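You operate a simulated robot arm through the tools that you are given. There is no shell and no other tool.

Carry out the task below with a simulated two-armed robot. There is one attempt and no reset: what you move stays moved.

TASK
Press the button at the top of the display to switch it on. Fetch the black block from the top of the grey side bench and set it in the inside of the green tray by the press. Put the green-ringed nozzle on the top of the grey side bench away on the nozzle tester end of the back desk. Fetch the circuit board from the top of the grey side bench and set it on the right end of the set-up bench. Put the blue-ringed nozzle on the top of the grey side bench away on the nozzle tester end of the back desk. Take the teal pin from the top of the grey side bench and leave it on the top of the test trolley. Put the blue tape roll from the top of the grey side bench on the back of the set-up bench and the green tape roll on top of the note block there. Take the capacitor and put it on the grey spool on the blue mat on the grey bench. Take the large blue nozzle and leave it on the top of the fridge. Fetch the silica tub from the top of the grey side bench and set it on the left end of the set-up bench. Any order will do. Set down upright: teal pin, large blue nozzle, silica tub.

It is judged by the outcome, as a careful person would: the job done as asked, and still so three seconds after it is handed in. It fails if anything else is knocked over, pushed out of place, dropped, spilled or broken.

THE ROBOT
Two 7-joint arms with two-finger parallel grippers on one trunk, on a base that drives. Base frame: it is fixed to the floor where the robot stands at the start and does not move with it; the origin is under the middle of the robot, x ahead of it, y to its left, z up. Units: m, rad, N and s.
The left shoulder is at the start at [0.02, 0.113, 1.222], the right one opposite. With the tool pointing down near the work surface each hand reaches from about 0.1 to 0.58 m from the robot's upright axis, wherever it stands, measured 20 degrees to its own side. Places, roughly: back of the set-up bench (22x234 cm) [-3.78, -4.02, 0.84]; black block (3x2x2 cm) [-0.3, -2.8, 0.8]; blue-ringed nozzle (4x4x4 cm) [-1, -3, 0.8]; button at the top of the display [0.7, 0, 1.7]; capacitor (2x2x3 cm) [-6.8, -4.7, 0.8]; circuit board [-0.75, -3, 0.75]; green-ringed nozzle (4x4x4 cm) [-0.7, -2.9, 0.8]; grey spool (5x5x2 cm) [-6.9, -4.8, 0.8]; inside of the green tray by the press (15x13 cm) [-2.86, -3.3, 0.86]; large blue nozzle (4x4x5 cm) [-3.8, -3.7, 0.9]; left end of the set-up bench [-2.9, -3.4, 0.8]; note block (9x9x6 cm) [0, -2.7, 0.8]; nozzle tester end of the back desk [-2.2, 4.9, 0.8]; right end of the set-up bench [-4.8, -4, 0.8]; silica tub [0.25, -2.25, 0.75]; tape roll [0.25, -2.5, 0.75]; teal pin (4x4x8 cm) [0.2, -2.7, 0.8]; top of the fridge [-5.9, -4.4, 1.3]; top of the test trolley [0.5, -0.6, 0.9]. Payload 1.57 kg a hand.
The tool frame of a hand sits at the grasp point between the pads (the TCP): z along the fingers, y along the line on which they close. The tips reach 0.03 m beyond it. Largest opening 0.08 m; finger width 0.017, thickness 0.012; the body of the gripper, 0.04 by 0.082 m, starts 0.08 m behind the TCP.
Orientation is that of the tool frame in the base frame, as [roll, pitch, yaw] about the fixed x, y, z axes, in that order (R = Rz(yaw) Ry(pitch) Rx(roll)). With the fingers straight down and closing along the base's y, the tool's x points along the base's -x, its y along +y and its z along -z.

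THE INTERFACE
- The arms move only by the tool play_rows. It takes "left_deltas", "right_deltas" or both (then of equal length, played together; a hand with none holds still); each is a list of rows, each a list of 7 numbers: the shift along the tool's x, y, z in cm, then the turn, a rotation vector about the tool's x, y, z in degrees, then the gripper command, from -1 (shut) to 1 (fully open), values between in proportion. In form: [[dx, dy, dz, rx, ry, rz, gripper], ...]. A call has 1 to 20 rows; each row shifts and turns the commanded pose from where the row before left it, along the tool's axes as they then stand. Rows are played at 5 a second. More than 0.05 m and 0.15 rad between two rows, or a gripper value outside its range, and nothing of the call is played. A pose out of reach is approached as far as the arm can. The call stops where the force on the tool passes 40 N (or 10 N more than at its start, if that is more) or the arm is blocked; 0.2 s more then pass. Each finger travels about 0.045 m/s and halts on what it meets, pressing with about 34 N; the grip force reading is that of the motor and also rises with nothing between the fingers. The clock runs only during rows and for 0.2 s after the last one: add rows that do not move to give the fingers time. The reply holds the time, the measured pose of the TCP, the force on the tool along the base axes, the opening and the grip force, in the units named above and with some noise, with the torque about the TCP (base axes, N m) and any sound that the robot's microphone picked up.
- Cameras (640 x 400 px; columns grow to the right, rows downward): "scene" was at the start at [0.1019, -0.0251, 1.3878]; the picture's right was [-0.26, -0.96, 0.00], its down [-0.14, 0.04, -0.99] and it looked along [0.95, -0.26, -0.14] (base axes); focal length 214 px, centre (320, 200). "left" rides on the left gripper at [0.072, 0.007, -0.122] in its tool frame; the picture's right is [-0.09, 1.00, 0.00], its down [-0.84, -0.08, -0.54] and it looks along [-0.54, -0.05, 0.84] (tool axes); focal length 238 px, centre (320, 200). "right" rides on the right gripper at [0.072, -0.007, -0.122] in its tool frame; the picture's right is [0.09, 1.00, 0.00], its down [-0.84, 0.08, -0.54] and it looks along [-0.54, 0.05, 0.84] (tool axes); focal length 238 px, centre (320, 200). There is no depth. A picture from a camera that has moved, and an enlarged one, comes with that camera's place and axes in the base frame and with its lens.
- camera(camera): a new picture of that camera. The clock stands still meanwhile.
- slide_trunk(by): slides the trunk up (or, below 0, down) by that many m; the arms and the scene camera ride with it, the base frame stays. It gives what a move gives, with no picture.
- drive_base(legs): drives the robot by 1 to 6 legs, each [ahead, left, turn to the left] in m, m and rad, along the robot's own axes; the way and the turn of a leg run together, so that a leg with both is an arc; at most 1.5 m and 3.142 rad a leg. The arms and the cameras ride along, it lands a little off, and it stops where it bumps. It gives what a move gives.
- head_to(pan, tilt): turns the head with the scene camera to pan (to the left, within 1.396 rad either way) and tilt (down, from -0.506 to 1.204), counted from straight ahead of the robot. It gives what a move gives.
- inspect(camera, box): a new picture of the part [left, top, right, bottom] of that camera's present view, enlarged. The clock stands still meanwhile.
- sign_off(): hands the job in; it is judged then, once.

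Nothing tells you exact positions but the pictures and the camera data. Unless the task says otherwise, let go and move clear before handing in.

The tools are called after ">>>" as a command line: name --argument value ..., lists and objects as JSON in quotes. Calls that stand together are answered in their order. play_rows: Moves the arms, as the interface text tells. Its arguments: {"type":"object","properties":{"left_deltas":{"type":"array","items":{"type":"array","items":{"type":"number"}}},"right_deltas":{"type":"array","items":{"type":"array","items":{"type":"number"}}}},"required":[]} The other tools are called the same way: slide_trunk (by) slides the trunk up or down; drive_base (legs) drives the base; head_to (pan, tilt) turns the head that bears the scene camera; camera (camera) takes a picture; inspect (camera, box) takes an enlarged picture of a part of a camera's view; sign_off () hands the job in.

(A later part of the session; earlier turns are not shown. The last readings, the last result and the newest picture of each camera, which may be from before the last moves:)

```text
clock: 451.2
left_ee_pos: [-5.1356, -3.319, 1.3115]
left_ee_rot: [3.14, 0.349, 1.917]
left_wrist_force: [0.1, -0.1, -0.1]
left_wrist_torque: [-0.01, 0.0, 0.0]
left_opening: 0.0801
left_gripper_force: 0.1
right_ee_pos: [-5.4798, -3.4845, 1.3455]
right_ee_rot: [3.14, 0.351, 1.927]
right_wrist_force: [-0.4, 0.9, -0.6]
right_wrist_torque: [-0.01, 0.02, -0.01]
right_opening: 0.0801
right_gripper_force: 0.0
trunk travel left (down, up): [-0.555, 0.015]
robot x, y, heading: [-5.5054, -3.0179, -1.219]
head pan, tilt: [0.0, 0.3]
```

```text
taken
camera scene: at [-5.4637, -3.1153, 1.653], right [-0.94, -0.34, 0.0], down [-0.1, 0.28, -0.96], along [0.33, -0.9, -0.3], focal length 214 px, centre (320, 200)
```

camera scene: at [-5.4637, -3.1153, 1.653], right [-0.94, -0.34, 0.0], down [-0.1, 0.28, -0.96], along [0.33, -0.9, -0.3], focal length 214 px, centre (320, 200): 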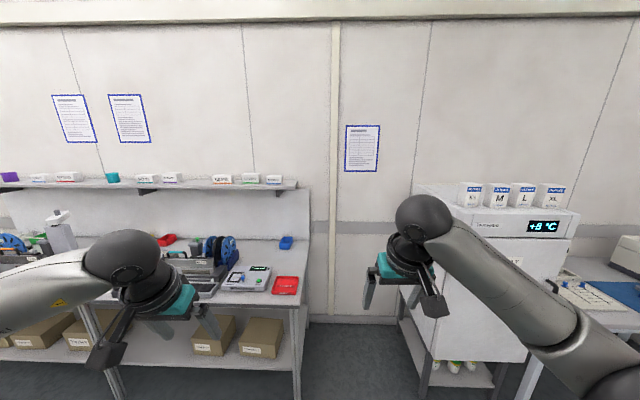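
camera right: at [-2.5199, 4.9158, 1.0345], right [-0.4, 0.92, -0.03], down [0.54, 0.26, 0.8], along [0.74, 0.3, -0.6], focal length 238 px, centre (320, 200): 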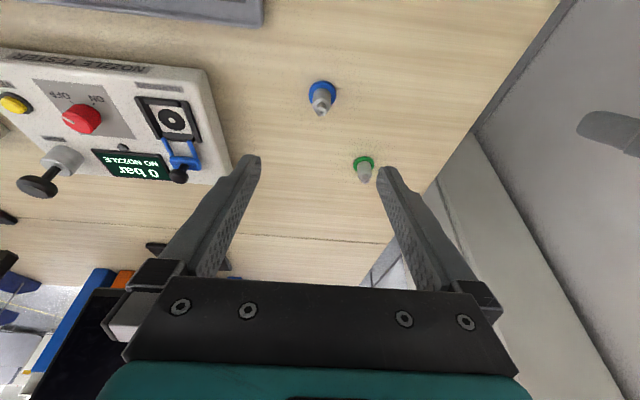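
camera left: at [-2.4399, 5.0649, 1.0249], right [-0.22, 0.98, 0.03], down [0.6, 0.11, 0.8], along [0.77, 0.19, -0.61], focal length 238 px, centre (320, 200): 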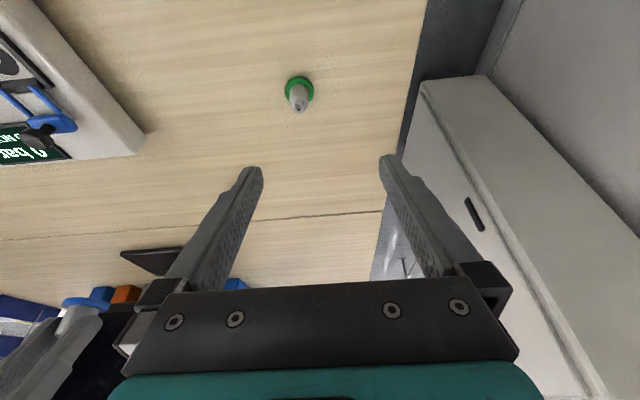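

I face the set-up bench's right end and the fridge (+8 °C). I look right toward the grey bench with the blue mat.

>>> head_to --pan -0.8 --tilt 0.35

>>> camera --camera "scene"

```text
clock: 452.4
left_ee_pos: [-5.1365, -3.3193, 1.3106]
left_ee_rot: [-3.141, 0.351, 1.92]
left_wrist_force: [1.3, 0.3, 0.0]
left_wrist_torque: [0.0, -0.05, -0.01]
left_opening: 0.0801
left_gripper_force: 0.1
right_ee_pos: [-5.4778, -3.4849, 1.3455]
right_ee_rot: [3.139, 0.35, 1.926]
right_wrist_force: [-0.4, 0.0, 1.0]
right_wrist_torque: [0.01, -0.02, -0.02]
right_opening: 0.0799
right_gripper_force: 0.1
trunk travel left (down, up): [-0.555, 0.015]
robot x, y, heading: [-5.5016, -3.0161, -1.224]
head pan, tilt: [-0.799, 0.351]
```

```text
taken
camera scene: at [-5.536, -3.1114, 1.6483], right [-0.9, 0.43, 0.0], down [0.15, 0.31, -0.94], along [-0.41, -0.85, -0.34], focal length 214 px, centre (320, 200)
```

scene: 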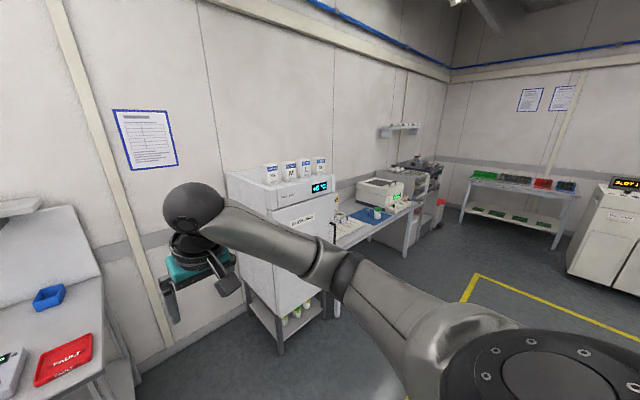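

>>> drive_base --legs '[[0, 0, -0.035], [0, -1.45, 0], [0.25, -0.3, 0]]'

>>> head_to --pan 0.0 --tilt 0.6

>>> camera --camera "scene"

```text
clock: 461.9
left_ee_pos: [-6.7158, -4.1028, 1.3102]
left_ee_rot: [-3.141, 0.349, 1.89]
left_wrist_force: [-1.0, 0.0, -0.5]
left_wrist_torque: [0.01, 0.02, 0.02]
left_opening: 0.0797
left_gripper_force: 0.1
right_ee_pos: [-7.0647, -4.2587, 1.3466]
right_ee_rot: [3.14, 0.35, 1.899]
right_wrist_force: [0.0, 0.5, -0.3]
right_wrist_torque: [0.03, 0.0, -0.01]
right_opening: 0.0798
right_gripper_force: 0.0
trunk travel left (down, up): [-0.555, 0.015]
robot x, y, heading: [-7.0765, -3.7903, -1.249]
head pan, tilt: [-0.799, 0.351]
```

```text
clock: 463.0
left_ee_pos: [-6.7151, -4.1024, 1.3114]
left_ee_rot: [-3.141, 0.349, 1.89]
left_wrist_force: [-0.2, 0.2, -0.2]
left_wrist_torque: [-0.01, 0.05, -0.02]
left_opening: 0.08
left_gripper_force: 0.0
right_ee_pos: [-7.0638, -4.2574, 1.3458]
right_ee_rot: [3.141, 0.351, 1.899]
right_wrist_force: [0.7, -0.3, 0.6]
right_wrist_torque: [-0.02, -0.01, 0.01]
right_opening: 0.08
right_gripper_force: 0.1
trunk travel left (down, up): [-0.555, 0.015]
robot x, y, heading: [-7.0753, -3.7904, -1.249]
head pan, tilt: [0.0, 0.6]
```

```text
taken
camera scene: at [-7.0391, -3.8846, 1.6255], right [-0.95, -0.31, 0.0], down [-0.18, 0.54, -0.83], along [0.26, -0.78, -0.56], focal length 214 px, centre (320, 200)
```

scene: 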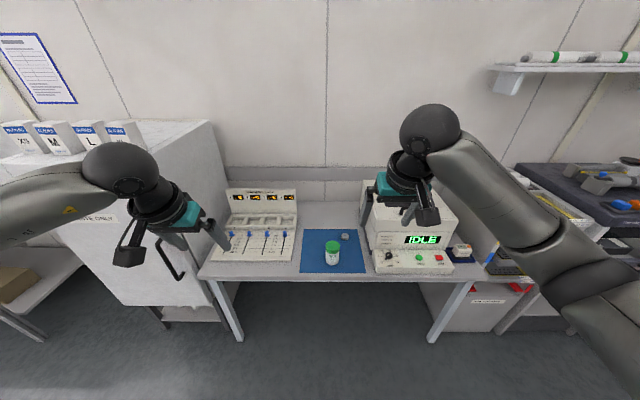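

>>> inspect --camera "scene" --box '[280, 215, 440, 315]'

>>> inspect --camera "scene" --box '[200, 180, 480, 355]'

```text
4.00 times, centred on (360, 265) of scene
camera zoom: at [-7.0391, -3.8846, 1.6255], right [-0.95, -0.31, 0.0], down [-0.18, 0.54, -0.83], along [0.26, -0.78, -0.56], focal length 858 px, centre (160, -60)
```

zoom: 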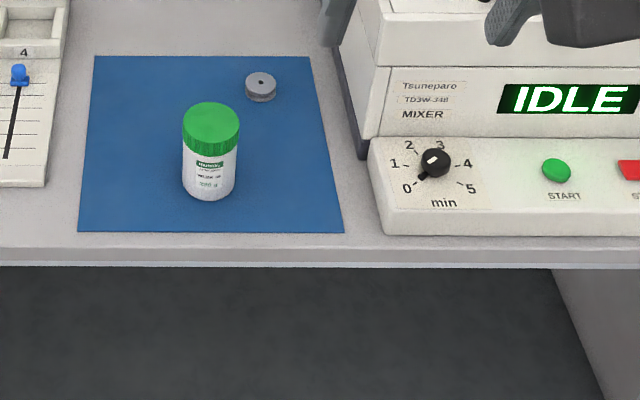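

```text
2.29 times, centred on (340, 268) of scene
camera zoom: at [-7.0391, -3.8846, 1.6255], right [-0.95, -0.31, 0.0], down [-0.18, 0.54, -0.83], along [0.26, -0.78, -0.56], focal length 490 px, centre (274, 46)
```

zoom: 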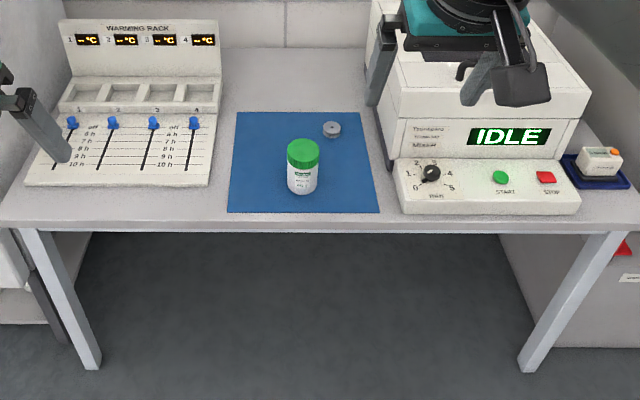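

I see the grey spool on the blue mat and a solder-paste jar; the capacitor may be hidden behind the jar. I check with the wrist cameras.

>>> camera --camera "right"

>>> camera --camera "left"

```text
taken
camera right: at [-7.1049, -4.1572, 1.4362], right [0.91, 0.4, -0.03], down [0.27, -0.54, 0.8], along [0.3, -0.74, -0.6], focal length 238 px, centre (320, 200)
```

right: 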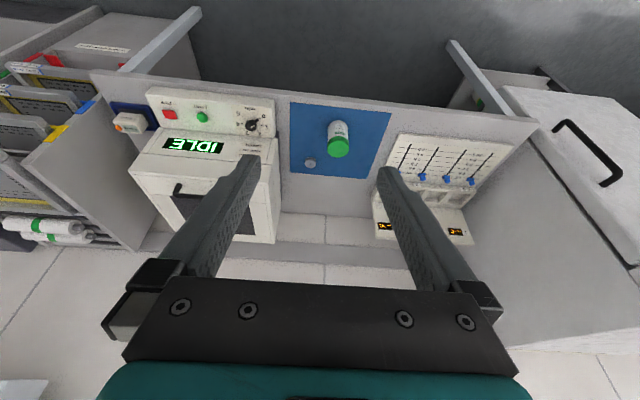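

```text
taken
camera left: at [-6.7433, -3.997, 1.4007], right [0.97, 0.23, 0.03], down [0.12, -0.59, 0.8], along [0.2, -0.77, -0.6], focal length 238 px, centre (320, 200)
```

left: 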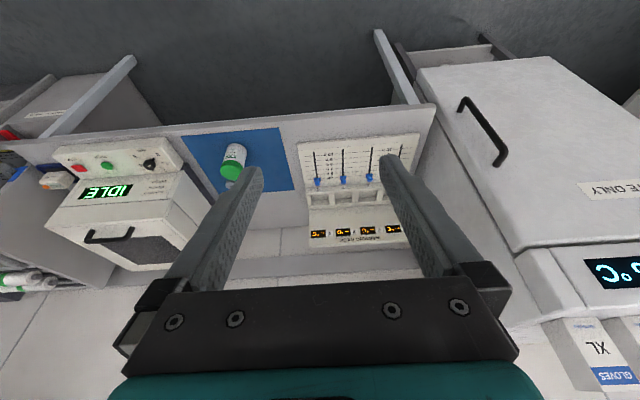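

>>> drive_base --legs '[[0.35, 0.1, 0]]'

>>> head_to --pan 0.0 --tilt 0.9

>>> camera --camera "scene"

>>> camera --camera "right"

```text
clock: 465.4
left_ee_pos: [-6.5046, -4.4068, 1.3105]
left_ee_rot: [3.14, 0.35, 1.897]
left_wrist_force: [0.9, -0.9, 0.1]
left_wrist_torque: [0.05, -0.01, 0.01]
left_opening: 0.0802
left_gripper_force: 0.0
right_ee_pos: [-6.8532, -4.5651, 1.3453]
right_ee_rot: [3.139, 0.351, 1.904]
right_wrist_force: [-0.3, 0.1, 0.5]
right_wrist_torque: [0.0, 0.0, -0.01]
right_opening: 0.0799
right_gripper_force: 0.1
trunk travel left (down, up): [-0.555, 0.015]
robot x, y, heading: [-6.8683, -4.1004, -1.248]
head pan, tilt: [0.0, 0.6]
```

```text
clock: 466.2
left_ee_pos: [-6.5069, -4.4062, 1.3102]
left_ee_rot: [-3.14, 0.349, 1.897]
left_wrist_force: [-0.2, 0.8, 0.0]
left_wrist_torque: [-0.01, 0.0, -0.03]
left_opening: 0.0803
left_gripper_force: 0.0
right_ee_pos: [-6.8525, -4.5635, 1.3467]
right_ee_rot: [3.139, 0.353, 1.906]
right_wrist_force: [0.3, -0.5, -0.9]
right_wrist_torque: [0.04, 0.02, 0.04]
right_opening: 0.0799
right_gripper_force: 0.0
trunk travel left (down, up): [-0.555, 0.015]
robot x, y, heading: [-6.8708, -4.0978, -1.241]
head pan, tilt: [0.0, 0.901]
```

```text
taken
camera scene: at [-6.8356, -4.1788, 1.6008], right [-0.95, -0.32, 0.0], down [-0.25, 0.74, -0.62], along [0.2, -0.59, -0.78], focal length 214 px, centre (320, 200)
```

scene: 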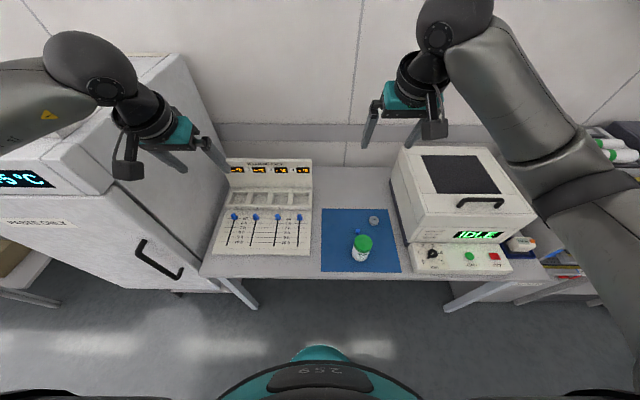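

```text
taken
camera right: at [-6.8954, -4.464, 1.4363], right [0.91, 0.41, -0.03], down [0.27, -0.54, 0.8], along [0.31, -0.74, -0.6], focal length 238 px, centre (320, 200)
```

right: 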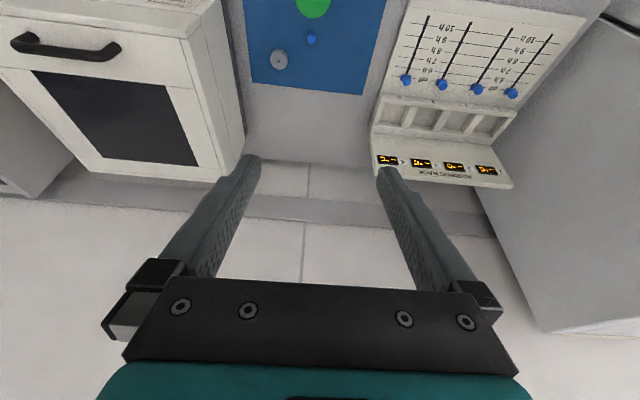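

The blue capacitor is right behind the jar, near the spool. I zoom in on it.

>>> inspect --camera "right" --box '[230, 0, 390, 100]'

>>> inspect --camera "scene" --box '[310, 195, 410, 275]'

```text
4.00 times, centred on (310, 50) of right
camera zoom: at [-6.8954, -4.464, 1.4363], right [0.91, 0.41, -0.03], down [0.27, -0.54, 0.8], along [0.31, -0.74, -0.6], focal length 953 px, centre (360, 800)
```

zoom: 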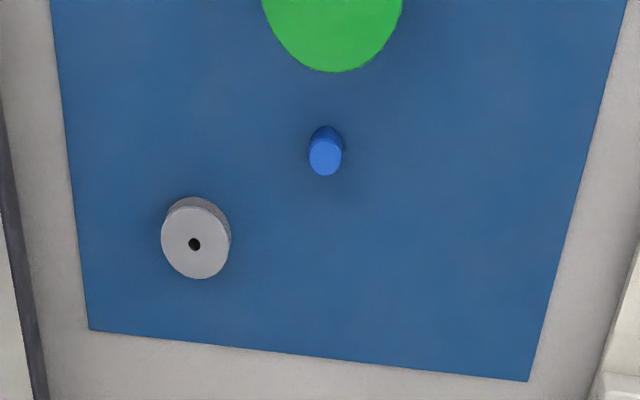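

```text
5.00 times, centred on (360, 235) of scene
camera zoom: at [-6.8356, -4.1788, 1.6008], right [-0.95, -0.32, 0.0], down [-0.25, 0.74, -0.62], along [0.2, -0.59, -0.78], focal length 1072 px, centre (120, 25)
```

zoom: 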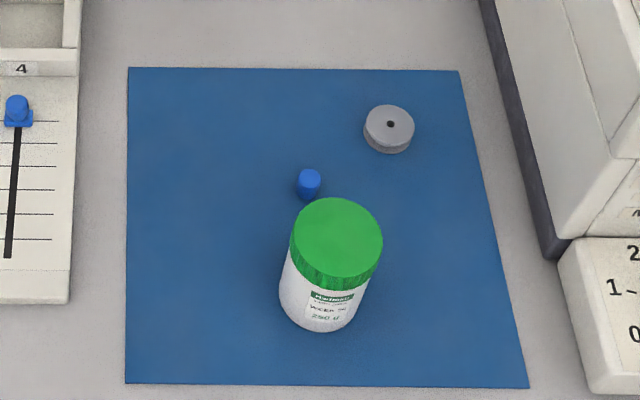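

Capacitor at about (-6.842,-4.687) with the jar 10 cm in front of it, spool at (-6.90,-4.766), bench z≈0.75. I tuck the left hand, move closer and lower the trunk.

>>> play_rows --left_deltas '[[3.0, -1.5, -1.1, 0, 0, 0, 1], [3.0, -1.5, -1.1, 0, 0, 0, 1], [3.0, -1.5, -1.1, 0, 0, 0, 1], [3.0, -1.5, -1.1, 0, 0, 0, 1], [3.0, -1.5, -1.1, 0, 0, 0, 1], [0, 0, 0, 0, 0, 0, 1]]' --right_deltas '[[0, 0, 0, 0, 4, 0, 1], [0, 0, 0, 0, 4, 0, 1], [0, 0, 0, 0, 4, 0, 1], [0, 0, 0, 0, 4, 0, 1], [0, 0, 0, 0, 4, 0, 1], [0, 0, 0, 0, 0, 0, 1]]'

>>> drive_base --legs '[[0.11, 0, 0]]'

>>> slide_trunk --by -0.3

>>> camera --camera "scene"

>>> camera --camera "right"

```text
clock: 467.6
left_ee_pos: [-6.5998, -4.3459, 1.3119]
left_ee_rot: [-3.142, 0.349, 1.896]
left_wrist_force: [-0.2, -0.1, -0.7]
left_wrist_torque: [-0.03, -0.04, 0.03]
left_opening: 0.0801
left_gripper_force: 0.0
left hand out of reach, approached as far as the arm can: row 3, 4, 5
right_ee_pos: [-6.8525, -4.5646, 1.3453]
right_ee_rot: [3.14, 0.002, 1.906]
right_wrist_force: [-0.1, -0.5, -1.4]
right_wrist_torque: [-0.02, 0.02, 0.04]
right_opening: 0.0799
right_gripper_force: 0.1
trunk travel left (down, up): [-0.555, 0.015]
robot x, y, heading: [-6.8651, -4.0964, -1.244]
head pan, tilt: [0.0, 0.901]
```

```text
clock: 468.8
left_ee_pos: [-6.5636, -4.4515, 1.3125]
left_ee_rot: [3.141, 0.347, 1.895]
left_wrist_force: [0.2, -0.4, 0.1]
left_wrist_torque: [-0.03, 0.0, -0.01]
left_opening: 0.0796
left_gripper_force: 0.1
right_ee_pos: [-6.817, -4.6697, 1.3459]
right_ee_rot: [3.139, 0.002, 1.905]
right_wrist_force: [0.5, 0.2, -0.3]
right_wrist_torque: [0.05, -0.01, 0.03]
right_opening: 0.0802
right_gripper_force: 0.2
trunk travel left (down, up): [-0.555, 0.015]
robot x, y, heading: [-6.8278, -4.2019, -1.247]
head pan, tilt: [0.0, 0.901]
```

```text
clock: 471.8
left_ee_pos: [-6.5644, -4.4515, 1.0117]
left_ee_rot: [-3.141, 0.347, 1.896]
left_wrist_force: [-0.1, -0.3, -1.4]
left_wrist_torque: [0.01, -0.01, 0.01]
left_opening: 0.0799
left_gripper_force: 0.0
right_ee_pos: [-6.8182, -4.6703, 1.0454]
right_ee_rot: [3.141, 0.002, 1.904]
right_wrist_force: [-0.7, 0.6, -0.2]
right_wrist_torque: [-0.01, -0.01, 0.03]
right_opening: 0.0802
right_gripper_force: 0.0
trunk travel left (down, up): [-0.255, 0.315]
robot x, y, heading: [-6.8317, -4.2038, -1.244]
head pan, tilt: [0.0, 0.901]
```

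```text
taken
camera scene: at [-6.7997, -4.285, 1.3008], right [-0.95, -0.32, 0.0], down [-0.25, 0.74, -0.62], along [0.2, -0.59, -0.78], focal length 214 px, centre (320, 200)
```

scene: 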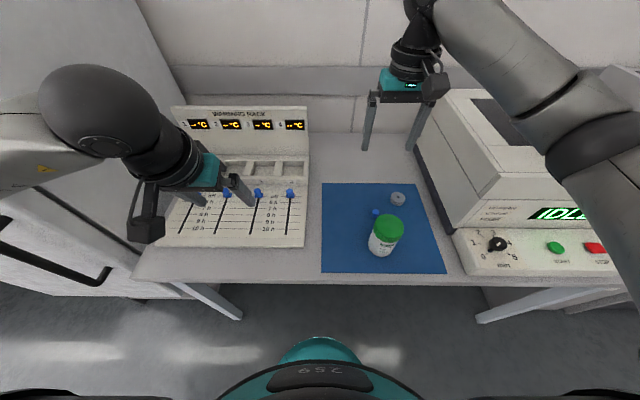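

```text
taken
camera right: at [-6.8478, -4.6054, 1.1684], right [0.91, 0.41, 0.0], down [0.35, -0.76, 0.54], along [0.23, -0.5, -0.84], focal length 238 px, centre (320, 200)
```

right: 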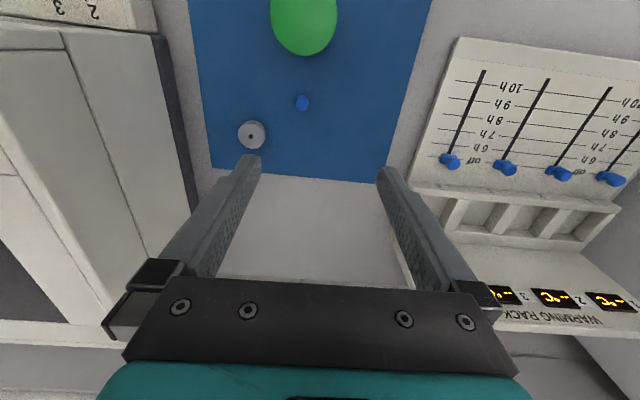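

I rotate the right gripper 60° so its camera stays clear of the jar, and align over the capacitor.

>>> play_rows --right_deltas '[[0, 0, 0, 0, 0, 8.5, 0.25], [0, 0, 0, 0, 0, 8.5, 0.25], [0, 0, 0, 0, 0, 8.5, 0.25], [0, 0, 0, 0, 0, 8.5, 0.25], [0, 0, 0, 0, 0, 8.5, 0.25], [0, 0, 0, 0, 0, 8.5, 0.25], [0, 0, 0, 0, 0, 8.5, 0.25], [-2.75, -1.07, 3, 0, 0, 0, 0.25], [0, 0, 3, 0, 0, 0, 0.25], [0, 0, 3, 0, 0, 0, 0.25], [0, 0, 3, 0, 0, 0, 0.25], [0, 0, 0, 0, 0, 0, 0.25]]'

>>> camera --camera "right"

>>> camera --camera "scene"

```text
clock: 474.4
left_ee_pos: [-6.5641, -4.4517, 1.0124]
left_ee_rot: [3.141, 0.347, 1.896]
left_wrist_force: [-0.1, 0.3, -0.4]
left_wrist_torque: [-0.01, 0.02, 0.01]
left_opening: 0.0797
left_gripper_force: 0.1
right_ee_pos: [-6.8428, -4.6864, 0.9255]
right_ee_rot: [3.138, 0.0, 0.865]
right_wrist_force: [-0.5, -1.1, 0.8]
right_wrist_torque: [-0.02, -0.01, 0.01]
right_opening: 0.0499
right_gripper_force: 0.1
trunk travel left (down, up): [-0.255, 0.315]
robot x, y, heading: [-6.8278, -4.2044, -1.241]
head pan, tilt: [0.0, 0.901]
```

```text
taken
camera right: at [-6.8013, -4.6273, 1.0478], right [0.82, -0.57, 0.0], down [-0.48, -0.69, 0.54], along [-0.31, -0.45, -0.84], focal length 238 px, centre (320, 200)
```

right: 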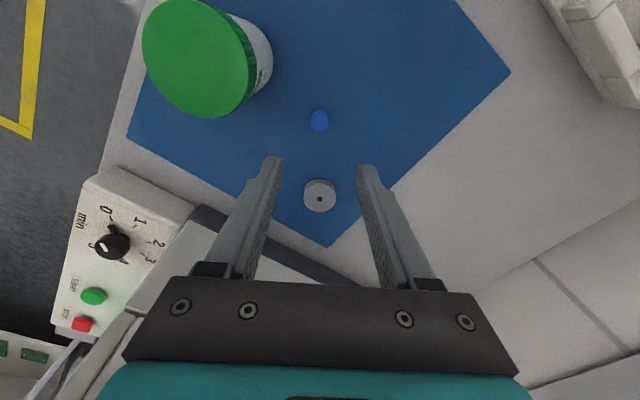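

```text
taken
camera scene: at [-6.7996, -4.285, 1.3007], right [-0.95, -0.32, 0.0], down [-0.25, 0.74, -0.62], along [0.2, -0.59, -0.78], focal length 214 px, centre (320, 200)
```

scene: 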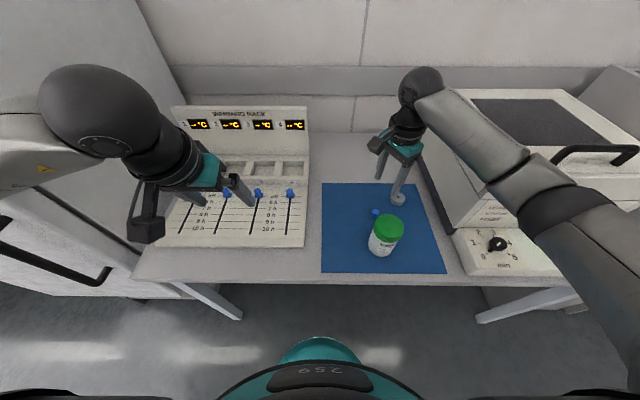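

Aligned exactly over the capacitor. I descend and close.

>>> play_rows --right_deltas '[[0, 0, 3, 0, 0, 0, 0.25], [0, 0, 3, 0, 0, 0, 0.25], [0, 0, 3, 0, 0, 0, 0.25], [0, 0, 2.5, 0, 0, 0, 0.25], [0, 0, 1, 0, 0, 0, 0.25], [0, 0, 0.5, 0, 0, 0, 0.25], [0, 0, 0, 0, 0, 0, 0.25]]'

>>> camera --camera "right"

```text
clock: 476.0
left_ee_pos: [-6.5632, -4.4515, 1.0118]
left_ee_rot: [-3.141, 0.348, 1.895]
left_wrist_force: [0.5, 0.4, -0.1]
left_wrist_torque: [0.0, -0.02, 0.02]
left_opening: 0.08
left_gripper_force: 0.1
right_ee_pos: [-6.8426, -4.6865, 0.7949]
right_ee_rot: [3.138, 0.001, 0.865]
right_wrist_force: [0.3, 0.0, -0.6]
right_wrist_torque: [-0.05, 0.03, 0.0]
right_opening: 0.05
right_gripper_force: 0.0
trunk travel left (down, up): [-0.255, 0.315]
robot x, y, heading: [-6.8287, -4.2014, -1.247]
head pan, tilt: [0.0, 0.901]
```

```text
taken
camera right: at [-6.8017, -4.6272, 0.9179], right [0.82, -0.57, 0.0], down [-0.48, -0.69, 0.54], along [-0.31, -0.45, -0.84], focal length 238 px, centre (320, 200)
```

right: 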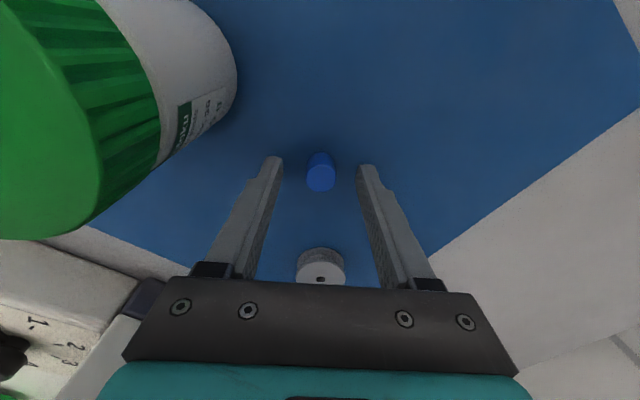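

>>> play_rows --right_deltas '[[0, 0, 0.7, 0, 0, 0, 0.25], [0, 0, 0, 0, 0, 0, -0.3], [0, 0, 0, 0, 0, 0, -0.6], [0, 0, 0, 0, 0, 0, -1], [0, 0, 0, 0, 0, 0, -1], [0, 0, 0, 0, 0, 0, -1]]'

>>> camera --camera "right"

```text
clock: 476.7
left_ee_pos: [-6.5651, -4.4511, 1.0125]
left_ee_rot: [3.139, 0.349, 1.895]
left_wrist_force: [-0.1, -0.2, -1.0]
left_wrist_torque: [0.0, 0.02, 0.0]
left_opening: 0.0801
left_gripper_force: 0.1
right_ee_pos: [-6.8448, -4.6861, 0.7928]
right_ee_rot: [-3.141, 0.002, 0.863]
right_wrist_force: [-6.6, 9.8, 17.1]
right_wrist_torque: [0.64, 0.42, 0.09]
right_opening: 0.029
right_gripper_force: 7.1
trunk travel left (down, up): [-0.255, 0.315]
robot x, y, heading: [-6.83, -4.2028, -1.242]
head pan, tilt: [0.0, 0.901]
stopped in row 3 (right hand): the force on the tool passed its limit at 43 N (the readings are from after the stop); the commanded pose is now the measured one
```

```text
taken
camera right: at [-6.8035, -4.6271, 0.9154], right [0.82, -0.58, 0.0], down [-0.48, -0.69, 0.54], along [-0.31, -0.44, -0.84], focal length 238 px, centre (320, 200)
```

right: 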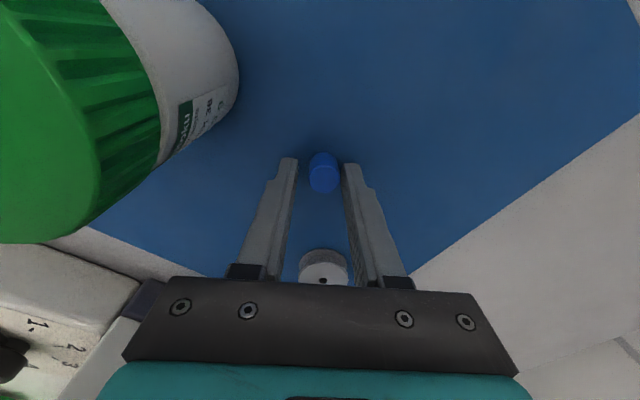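

The tips touched the mat (z≈0.762). I raise 4 mm and close again.

>>> play_rows --right_deltas '[[0, 0, -0.4, 0, 0, 0, -0.28], [0, 0, 0, 0, 0, 0, -0.5], [0, 0, 0, 0, 0, 0, -0.8], [0, 0, 0, 0, 0, 0, -1], [0, 0, 0, 0, 0, 0, -1]]'

>>> camera --camera "right"

```text
clock: 477.9
left_ee_pos: [-6.5644, -4.4517, 1.012]
left_ee_rot: [-3.141, 0.346, 1.894]
left_wrist_force: [-0.2, 0.9, -0.3]
left_wrist_torque: [-0.01, 0.05, -0.02]
left_opening: 0.0799
left_gripper_force: 0.0
right_ee_pos: [-6.843, -4.6863, 0.7965]
right_ee_rot: [3.138, 0.0, 0.866]
right_wrist_force: [0.2, 0.6, 0.5]
right_wrist_torque: [-0.01, 0.0, 0.02]
right_opening: 0.0157
right_gripper_force: 31.2
trunk travel left (down, up): [-0.255, 0.315]
robot x, y, heading: [-6.8295, -4.2021, -1.244]
head pan, tilt: [0.0, 0.901]
```

```text
taken
camera right: at [-6.8025, -4.6279, 0.9179], right [0.82, -0.58, 0.0], down [-0.48, -0.69, 0.54], along [-0.31, -0.45, -0.84], focal length 238 px, centre (320, 200)
```

right: 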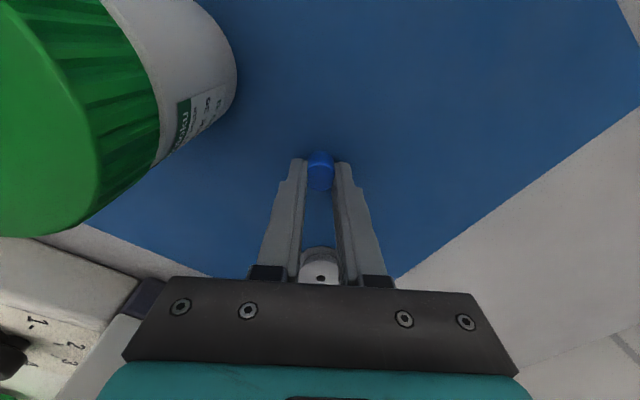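

The capacitor is gripped. I lift it and carry it over the spool.

>>> play_rows --right_deltas '[[0, 0, -1, 0, 0, 0, -1], [0, 0, -3, 0, 0, 0, -1], [0, 0, -3, 0, 0, 0, -1], [-3.3, 0.23, 0, 0, 0, 0, -1], [-3.3, 0.23, 0, 0, 0, 0, -1], [-3.3, 0.23, 0, 0, 0, 0, -1], [0, 0, 0, 0, 0, 0, -1]]'

>>> camera --camera "right"

>>> inspect --camera "scene" --box '[320, 140, 480, 240]'

```text
clock: 479.5
left_ee_pos: [-6.5636, -4.4521, 1.0118]
left_ee_rot: [-3.141, 0.347, 1.895]
left_wrist_force: [-0.4, -0.4, -0.6]
left_wrist_torque: [0.01, 0.01, 0.03]
left_opening: 0.08
left_gripper_force: 0.1
right_ee_pos: [-6.904, -4.7674, 0.8649]
right_ee_rot: [3.138, 0.0, 0.865]
right_wrist_force: [-1.2, 0.6, 0.1]
right_wrist_torque: [-0.01, 0.01, 0.0]
right_opening: 0.0154
right_gripper_force: 31.4
trunk travel left (down, up): [-0.255, 0.315]
robot x, y, heading: [-6.8287, -4.1984, -1.252]
head pan, tilt: [0.0, 0.901]
```

```text
taken
camera right: at [-6.863, -4.7077, 0.988], right [0.82, -0.58, 0.0], down [-0.48, -0.69, 0.54], along [-0.31, -0.45, -0.84], focal length 238 px, centre (320, 200)
```

right: 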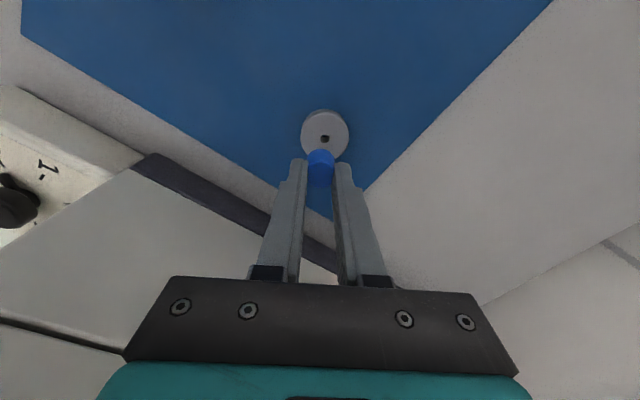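

```text
4.00 times, centred on (400, 190) of scene
camera zoom: at [-6.7998, -4.2848, 1.3007], right [-0.95, -0.32, 0.0], down [-0.25, 0.74, -0.62], along [0.2, -0.59, -0.78], focal length 858 px, centre (0, 240)
```

zoom: 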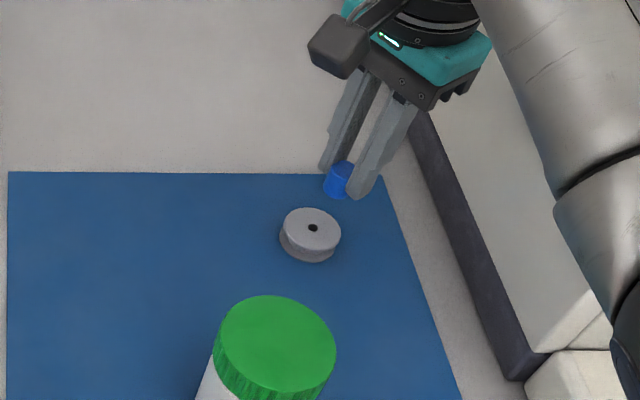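

I shift a few millimetres to centre over the spool's hub and lower.

>>> play_rows --right_deltas '[[0.65, 0.5, 0, 0, 0, 0, -1], [0, 0, 1.5, 0, 0, 0, -1], [0, 0, 1.0, 0, 0, 0, -1], [0, 0, 0, 0, 0, 0, -1]]'

>>> camera --camera "right"

>>> inspect --camera "scene" --box '[360, 150, 440, 230]'

```text
clock: 480.5
left_ee_pos: [-6.5647, -4.4516, 1.0125]
left_ee_rot: [3.141, 0.348, 1.897]
left_wrist_force: [0.6, -0.5, 0.7]
left_wrist_torque: [0.01, 0.02, 0.03]
left_opening: 0.0801
left_gripper_force: 0.0
right_ee_pos: [-6.8944, -4.7649, 0.8399]
right_ee_rot: [3.139, 0.001, 0.864]
right_wrist_force: [-0.1, -0.1, 0.2]
right_wrist_torque: [-0.02, 0.0, 0.04]
right_opening: 0.0175
right_gripper_force: 32.7
trunk travel left (down, up): [-0.255, 0.315]
robot x, y, heading: [-6.8289, -4.2003, -1.246]
head pan, tilt: [0.0, 0.901]
```

```text
taken
camera right: at [-6.8536, -4.7056, 0.9621], right [0.82, -0.58, 0.0], down [-0.48, -0.69, 0.54], along [-0.31, -0.45, -0.84], focal length 238 px, centre (320, 200)
```

right: 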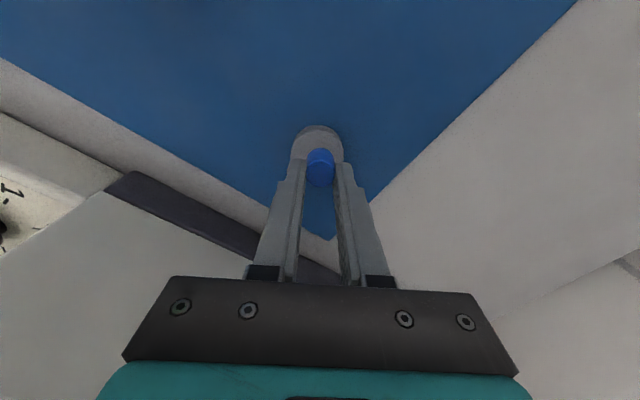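

```text
5.00 times, centred on (400, 190) of scene
camera zoom: at [-6.7998, -4.2849, 1.3007], right [-0.95, -0.32, 0.0], down [-0.25, 0.74, -0.62], along [0.2, -0.59, -0.78], focal length 1072 px, centre (-80, 250)
```

zoom: 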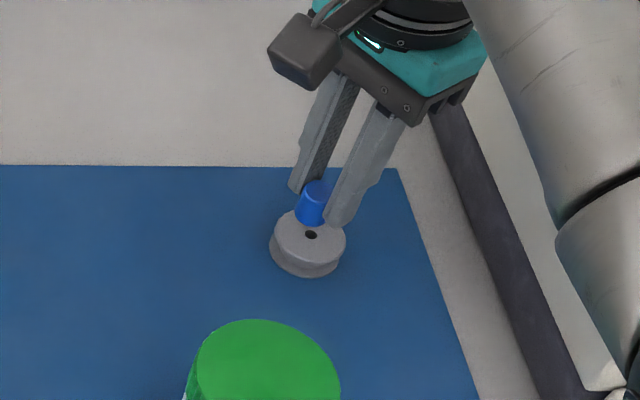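

>>> play_rows --right_deltas '[[0, 0, 1.0, 0, 0, 0, -1], [0, 0, 0.7, 0, 0, 0, -1], [0, 0, 0.2, 0, 0, 0, -1], [0, 0, 0.2, 0, 0, 0, -1], [0, 0, 0, 0, 0, 0, -1]]'

>>> inspect --camera "scene" --box '[360, 150, 440, 230]'

```text
clock: 481.7
left_ee_pos: [-6.5648, -4.4516, 1.011]
left_ee_rot: [-3.141, 0.349, 1.894]
left_wrist_force: [0.1, -1.0, 0.5]
left_wrist_torque: [0.01, 0.0, -0.02]
left_opening: 0.0801
left_gripper_force: 0.2
right_ee_pos: [-6.8942, -4.7655, 0.82]
right_ee_rot: [3.139, 0.001, 0.865]
right_wrist_force: [0.3, -0.7, -0.4]
right_wrist_torque: [0.01, 0.02, -0.02]
right_opening: 0.0179
right_gripper_force: 32.8
trunk travel left (down, up): [-0.255, 0.315]
robot x, y, heading: [-6.8262, -4.2046, -1.246]
head pan, tilt: [0.0, 0.901]
```

```text
5.00 times, centred on (400, 190) of scene
camera zoom: at [-6.7998, -4.2849, 1.3007], right [-0.95, -0.32, 0.0], down [-0.25, 0.74, -0.62], along [0.2, -0.59, -0.78], focal length 1072 px, centre (-80, 250)
```

zoom: 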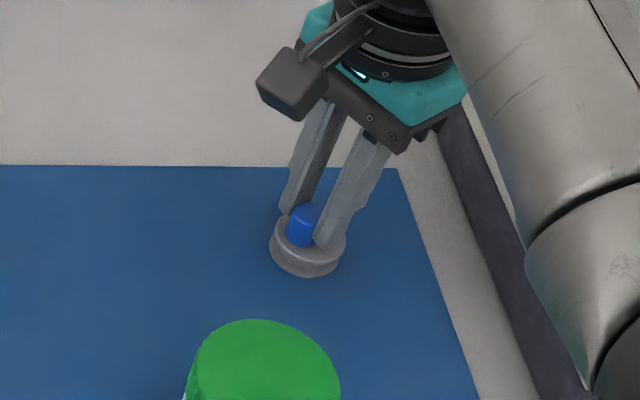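

>>> play_rows --right_deltas '[[0, 0, 0.15, 0, 0, 0, -1], [0, 0, 0.15, 0, 0, 0, -1], [0, 0, 0, 0, 0, 0, -1]]'

>>> play_rows --right_deltas '[[0, 0, 0.15, 0, 0, 0, -1], [0, 0, 0.15, 0, 0, 0, -1], [0, 0, 0, 0, 0, 0, -1]]'

```text
clock: 482.5
left_ee_pos: [-6.5628, -4.45, 1.0116]
left_ee_rot: [3.141, 0.349, 1.896]
left_wrist_force: [-0.9, 0.4, -0.2]
left_wrist_torque: [0.02, 0.0, -0.01]
left_opening: 0.0802
left_gripper_force: 0.1
right_ee_pos: [-6.8947, -4.7649, 0.8175]
right_ee_rot: [3.137, 0.003, 0.865]
right_wrist_force: [0.1, 1.1, 6.9]
right_wrist_torque: [-0.01, -0.01, 0.01]
right_opening: 0.0178
right_gripper_force: 32.6
trunk travel left (down, up): [-0.255, 0.315]
robot x, y, heading: [-6.8318, -4.2014, -1.246]
head pan, tilt: [0.0, 0.901]
```

```text
clock: 483.3
left_ee_pos: [-6.5635, -4.4505, 1.0127]
left_ee_rot: [3.141, 0.349, 1.897]
left_wrist_force: [0.0, -0.6, -0.8]
left_wrist_torque: [0.02, -0.02, 0.01]
left_opening: 0.0799
left_gripper_force: 0.1
right_ee_pos: [-6.8945, -4.7657, 0.8164]
right_ee_rot: [3.133, 0.004, 0.863]
right_wrist_force: [-0.9, -1.0, 22.8]
right_wrist_torque: [0.05, -0.02, -0.01]
right_opening: 0.0179
right_gripper_force: 32.4
trunk travel left (down, up): [-0.255, 0.315]
robot x, y, heading: [-6.829, -4.201, -1.245]
head pan, tilt: [0.0, 0.901]
```

Contact. I ease off, release gently and rise.

>>> play_rows --right_deltas '[[0, 0, -0.3, 0, 0, 0, -1], [0, 0, 0, 0, 0, 0, -0.45], [0, 0, 0, 0, 0, 0, -0.2], [0, 0, 0, 0, 0, 0, 0.2], [0, 0, 0, 0, 0, 0, 0.2], [0, 0, -1, 0, 0, 0, 0.2], [0, 0, -2, 0, 0, 0, 0.2], [0, 0, -3, 0, 0, 0, 0.2], [0, 0, -4, 0, 0, 0, 0.2], [0, 0, -4, 0, 0, 0, 0.5], [0, 0, 0, 0, 0, 0, 1]]'

>>> camera --camera "right"

>>> inspect --camera "scene" --box '[320, 150, 440, 250]'

```text
clock: 485.7
left_ee_pos: [-6.5644, -4.451, 1.0116]
left_ee_rot: [-3.142, 0.347, 1.895]
left_wrist_force: [-0.8, 0.1, 0.3]
left_wrist_torque: [0.03, 0.0, -0.02]
left_opening: 0.0801
left_gripper_force: 0.0
right_ee_pos: [-6.8967, -4.7668, 0.9563]
right_ee_rot: [3.139, 0.002, 0.865]
right_wrist_force: [-0.9, -0.2, -0.5]
right_wrist_torque: [0.0, 0.01, 0.03]
right_opening: 0.0799
right_gripper_force: 0.0
trunk travel left (down, up): [-0.255, 0.315]
robot x, y, heading: [-6.8289, -4.2022, -1.238]
head pan, tilt: [0.0, 0.901]
```

```text
taken
camera right: at [-6.8554, -4.7074, 1.0782], right [0.82, -0.58, 0.0], down [-0.48, -0.69, 0.54], along [-0.31, -0.45, -0.84], focal length 238 px, centre (320, 200)
```

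right: 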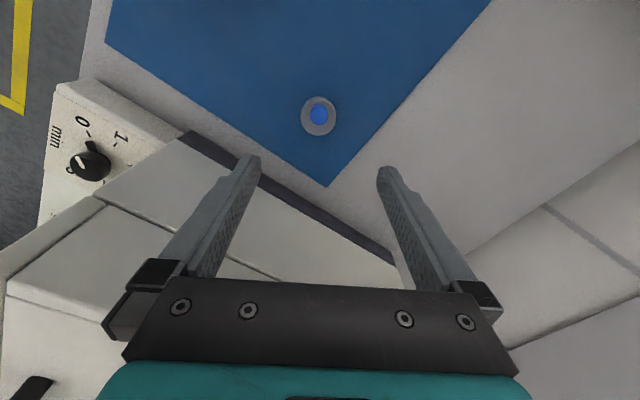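

```text
4.00 times, centred on (380, 200) of scene
camera zoom: at [-6.7998, -4.2849, 1.3007], right [-0.95, -0.32, 0.0], down [-0.25, 0.74, -0.62], along [0.2, -0.59, -0.78], focal length 858 px, centre (80, 200)
```

zoom: 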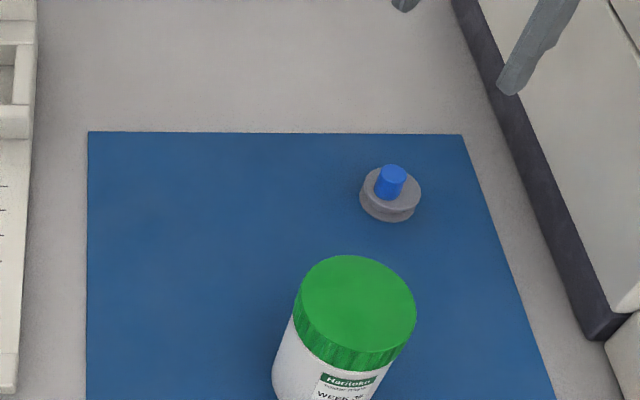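

The capacitor stands on the spool. I restore the right hand, back off, and strafe left to the set-up bench to find the large blue nozzle.

>>> slide_trunk --by 0.2

>>> play_rows --right_deltas '[[2, 0, -2, 0, 0, -8.5, 1], [2, 0, -2, 0, 0, -8.5, 1], [2, 0, 0, 0, 0, -8.5, 1], [0, 0, 0, 0, 0, -8.5, 1], [0, 0, 0, 0, 0, -8.5, 1], [0, 0, 0, 0, 0, -8.5, 1], [0, 0, 0, 0, 0, -8.5, 1], [0, 0, 0, 0, 0, 0, 1]]'

>>> drive_base --legs '[[-0.55, 0, -0.015], [0, 1.5, 0], [0, 1.45, 0]]'

>>> head_to --pan 0.0 --tilt 0.5

>>> camera --camera "scene"

```text
clock: 487.9
left_ee_pos: [-6.5643, -4.4508, 1.2109]
left_ee_rot: [3.14, 0.347, 1.896]
left_wrist_force: [0.7, 0.0, 0.4]
left_wrist_torque: [-0.01, -0.01, 0.0]
left_opening: 0.0802
left_gripper_force: 0.0
right_ee_pos: [-6.8967, -4.7663, 1.1548]
right_ee_rot: [3.139, 0.002, 0.866]
right_wrist_force: [0.6, -0.3, -0.4]
right_wrist_torque: [0.0, 0.01, 0.01]
right_opening: 0.0801
right_gripper_force: 0.0
trunk travel left (down, up): [-0.455, 0.115]
robot x, y, heading: [-6.8266, -4.2046, -1.241]
head pan, tilt: [0.0, 0.901]
```

```text
clock: 489.7
left_ee_pos: [-6.5632, -4.4512, 1.2122]
left_ee_rot: [3.141, 0.346, 1.895]
left_wrist_force: [-0.4, 0.1, 0.0]
left_wrist_torque: [0.02, 0.02, -0.02]
left_opening: 0.0798
left_gripper_force: 0.1
right_ee_pos: [-6.8653, -4.7164, 1.1951]
right_ee_rot: [3.141, 0.004, 1.904]
right_wrist_force: [0.3, -0.4, 0.2]
right_wrist_torque: [-0.02, 0.01, 0.02]
right_opening: 0.08
right_gripper_force: 0.1
trunk travel left (down, up): [-0.455, 0.115]
robot x, y, heading: [-6.8302, -4.2025, -1.242]
head pan, tilt: [0.0, 0.901]
```

```text
clock: 506.7
left_ee_pos: [-3.9203, -3.0699, 1.2122]
left_ee_rot: [-3.141, 0.348, 1.871]
left_wrist_force: [0.0, 0.7, 0.0]
left_wrist_torque: [0.02, 0.01, -0.01]
left_opening: 0.0802
left_gripper_force: 0.1
right_ee_pos: [-4.2283, -3.3278, 1.1957]
right_ee_rot: [-3.141, 0.004, 1.879]
right_wrist_force: [0.0, -0.5, 0.4]
right_wrist_torque: [0.0, 0.0, -0.03]
right_opening: 0.08
right_gripper_force: 0.1
trunk travel left (down, up): [-0.455, 0.115]
robot x, y, heading: [-4.1817, -2.8177, -1.268]
head pan, tilt: [0.0, 0.901]
```

```text
clock: 507.6
left_ee_pos: [-3.9198, -3.0693, 1.2114]
left_ee_rot: [-3.141, 0.348, 1.874]
left_wrist_force: [0.2, -0.3, 0.7]
left_wrist_torque: [-0.05, 0.02, 0.0]
left_opening: 0.08
left_gripper_force: 0.0
right_ee_pos: [-4.228, -3.3284, 1.1945]
right_ee_rot: [-3.14, 0.003, 1.88]
right_wrist_force: [-0.7, 0.2, 0.0]
right_wrist_torque: [0.01, 0.03, 0.0]
right_opening: 0.0802
right_gripper_force: 0.0
trunk travel left (down, up): [-0.455, 0.115]
robot x, y, heading: [-4.1828, -2.8168, -1.267]
head pan, tilt: [0.0, 0.499]
```

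```text
taken
camera scene: at [-4.1471, -2.9127, 1.5345], right [-0.95, -0.3, 0.0], down [-0.14, 0.46, -0.88], along [0.26, -0.84, -0.48], focal length 214 px, centre (320, 200)
```

scene: 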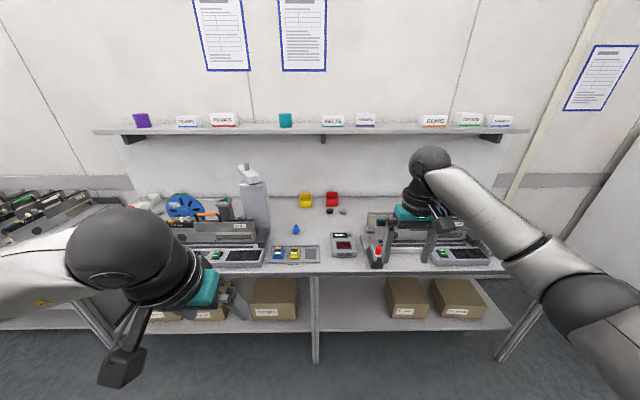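

>>> inspect --camera "scene" --box '[120, 160, 360, 310]'

>>> inspect --camera "scene" --box '[300, 160, 540, 310]'

```text
2.67 times, centred on (240, 235) of scene
camera zoom: at [-4.1471, -2.9127, 1.5345], right [-0.95, -0.3, 0.0], down [-0.14, 0.46, -0.88], along [0.26, -0.84, -0.48], focal length 572 px, centre (533, 107)
```

zoom: 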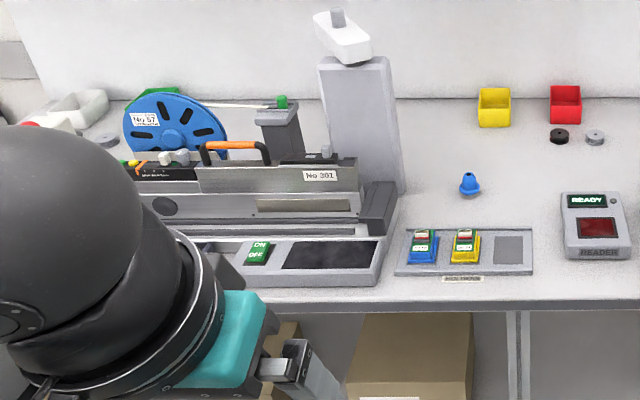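

```text
2.67 times, centred on (420, 235) of scene
camera zoom: at [-4.1471, -2.9127, 1.5345], right [-0.95, -0.3, 0.0], down [-0.14, 0.46, -0.88], along [0.26, -0.84, -0.48], focal length 572 px, centre (53, 107)
```

zoom: 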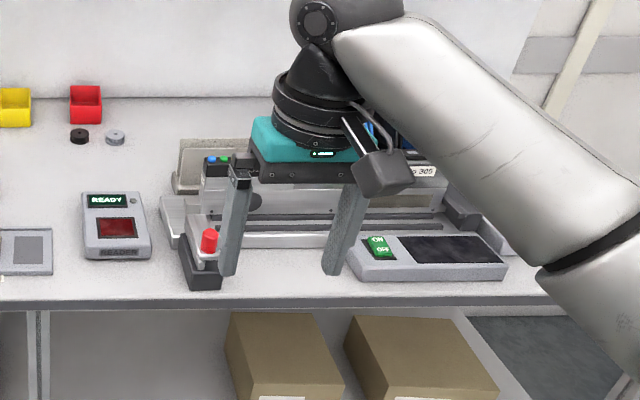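

The large blue nozzle stands at about (-3.75,-3.75) on the bench (z≈0.84). I raise the right hand clear, move in and position the left hand.

>>> play_rows --right_deltas '[[3, 0, -3, 0, 0, 0, 1], [3, 0, -3, 0, 0, 0, 1], [3, 0, -3, 0, 0, 0, 1], [3, 0, -3, 0, 0, 0, 1], [2, 0, -3, 0, 0, 0, 1], [0, 0, 0, 0, 0, 0, 1]]'

>>> drive_base --legs '[[0.46, -0.02, 0.01]]'

>>> slide_trunk --by -0.12

>>> head_to --pan 0.1 --tilt 0.75

>>> camera --camera "scene"

>>> camera --camera "left"

```text
clock: 509.0
left_ee_pos: [-3.9188, -3.0712, 1.2126]
left_ee_rot: [-3.141, 0.346, 1.87]
left_wrist_force: [0.4, -0.6, -0.5]
left_wrist_torque: [-0.01, 0.01, 0.01]
left_opening: 0.08
left_gripper_force: 0.1
right_ee_pos: [-4.2707, -3.1951, 1.3435]
right_ee_rot: [-3.141, 0.003, 1.881]
right_wrist_force: [-0.5, -0.5, -0.2]
right_wrist_torque: [0.03, 0.01, 0.0]
right_opening: 0.0798
right_gripper_force: 0.1
trunk travel left (down, up): [-0.455, 0.115]
robot x, y, heading: [-4.18, -2.815, -1.271]
head pan, tilt: [0.0, 0.499]
```

```text
clock: 511.7
left_ee_pos: [-3.7997, -3.5094, 1.2115]
left_ee_rot: [3.141, 0.346, 1.881]
left_wrist_force: [0.1, -0.1, -0.2]
left_wrist_torque: [0.02, 0.01, 0.01]
left_opening: 0.0798
left_gripper_force: 0.1
right_ee_pos: [-4.1489, -3.636, 1.344]
right_ee_rot: [3.141, 0.003, 1.887]
right_wrist_force: [0.4, -0.6, 0.2]
right_wrist_torque: [0.05, 0.04, 0.0]
right_opening: 0.0801
right_gripper_force: 0.1
trunk travel left (down, up): [-0.455, 0.115]
robot x, y, heading: [-4.06, -3.2552, -1.257]
head pan, tilt: [0.0, 0.499]
```

```text
clock: 513.2
left_ee_pos: [-3.8002, -3.5085, 1.0935]
left_ee_rot: [-3.141, 0.35, 1.88]
left_wrist_force: [-0.2, 0.4, 0.7]
left_wrist_torque: [0.0, -0.01, 0.0]
left_opening: 0.0803
left_gripper_force: 0.1
right_ee_pos: [-4.1493, -3.636, 1.2244]
right_ee_rot: [-3.141, 0.004, 1.889]
right_wrist_force: [0.2, -0.8, 0.0]
right_wrist_torque: [0.02, 0.02, 0.0]
right_opening: 0.08
right_gripper_force: 0.1
trunk travel left (down, up): [-0.335, 0.235]
robot x, y, heading: [-4.0633, -3.2608, -1.26]
head pan, tilt: [0.0, 0.499]
```

```text
clock: 514.0
left_ee_pos: [-3.7997, -3.5088, 1.092]
left_ee_rot: [3.141, 0.348, 1.879]
left_wrist_force: [-0.5, -0.9, -0.8]
left_wrist_torque: [0.0, 0.03, 0.0]
left_opening: 0.08
left_gripper_force: 0.1
right_ee_pos: [-4.1493, -3.6375, 1.2237]
right_ee_rot: [-3.141, 0.004, 1.89]
right_wrist_force: [0.3, 0.2, -0.2]
right_wrist_torque: [0.01, 0.01, -0.01]
right_opening: 0.08
right_gripper_force: 0.1
trunk travel left (down, up): [-0.335, 0.235]
robot x, y, heading: [-4.0602, -3.2567, -1.259]
head pan, tilt: [0.099, 0.75]
```

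```text
taken
camera scene: at [-4.023, -3.3431, 1.3927], right [-0.92, -0.4, 0.0], down [-0.27, 0.63, -0.73], along [0.29, -0.67, -0.68], focal length 214 px, centre (320, 200)
```

scene: 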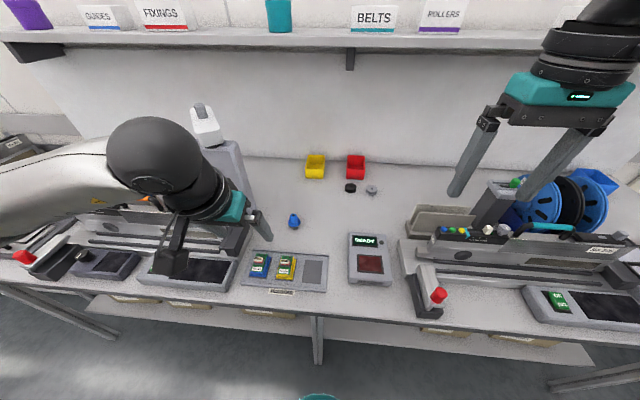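

```text
taken
camera left: at [-3.8272, -3.4035, 1.1822], right [0.97, 0.22, 0.03], down [0.11, -0.6, 0.8], along [0.19, -0.77, -0.61], focal length 238 px, centre (320, 200)
```

left: 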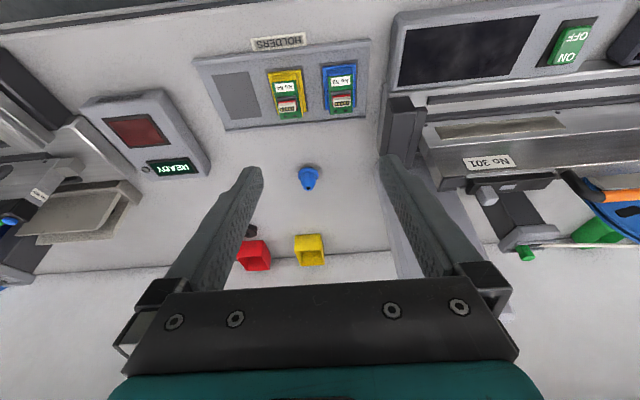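

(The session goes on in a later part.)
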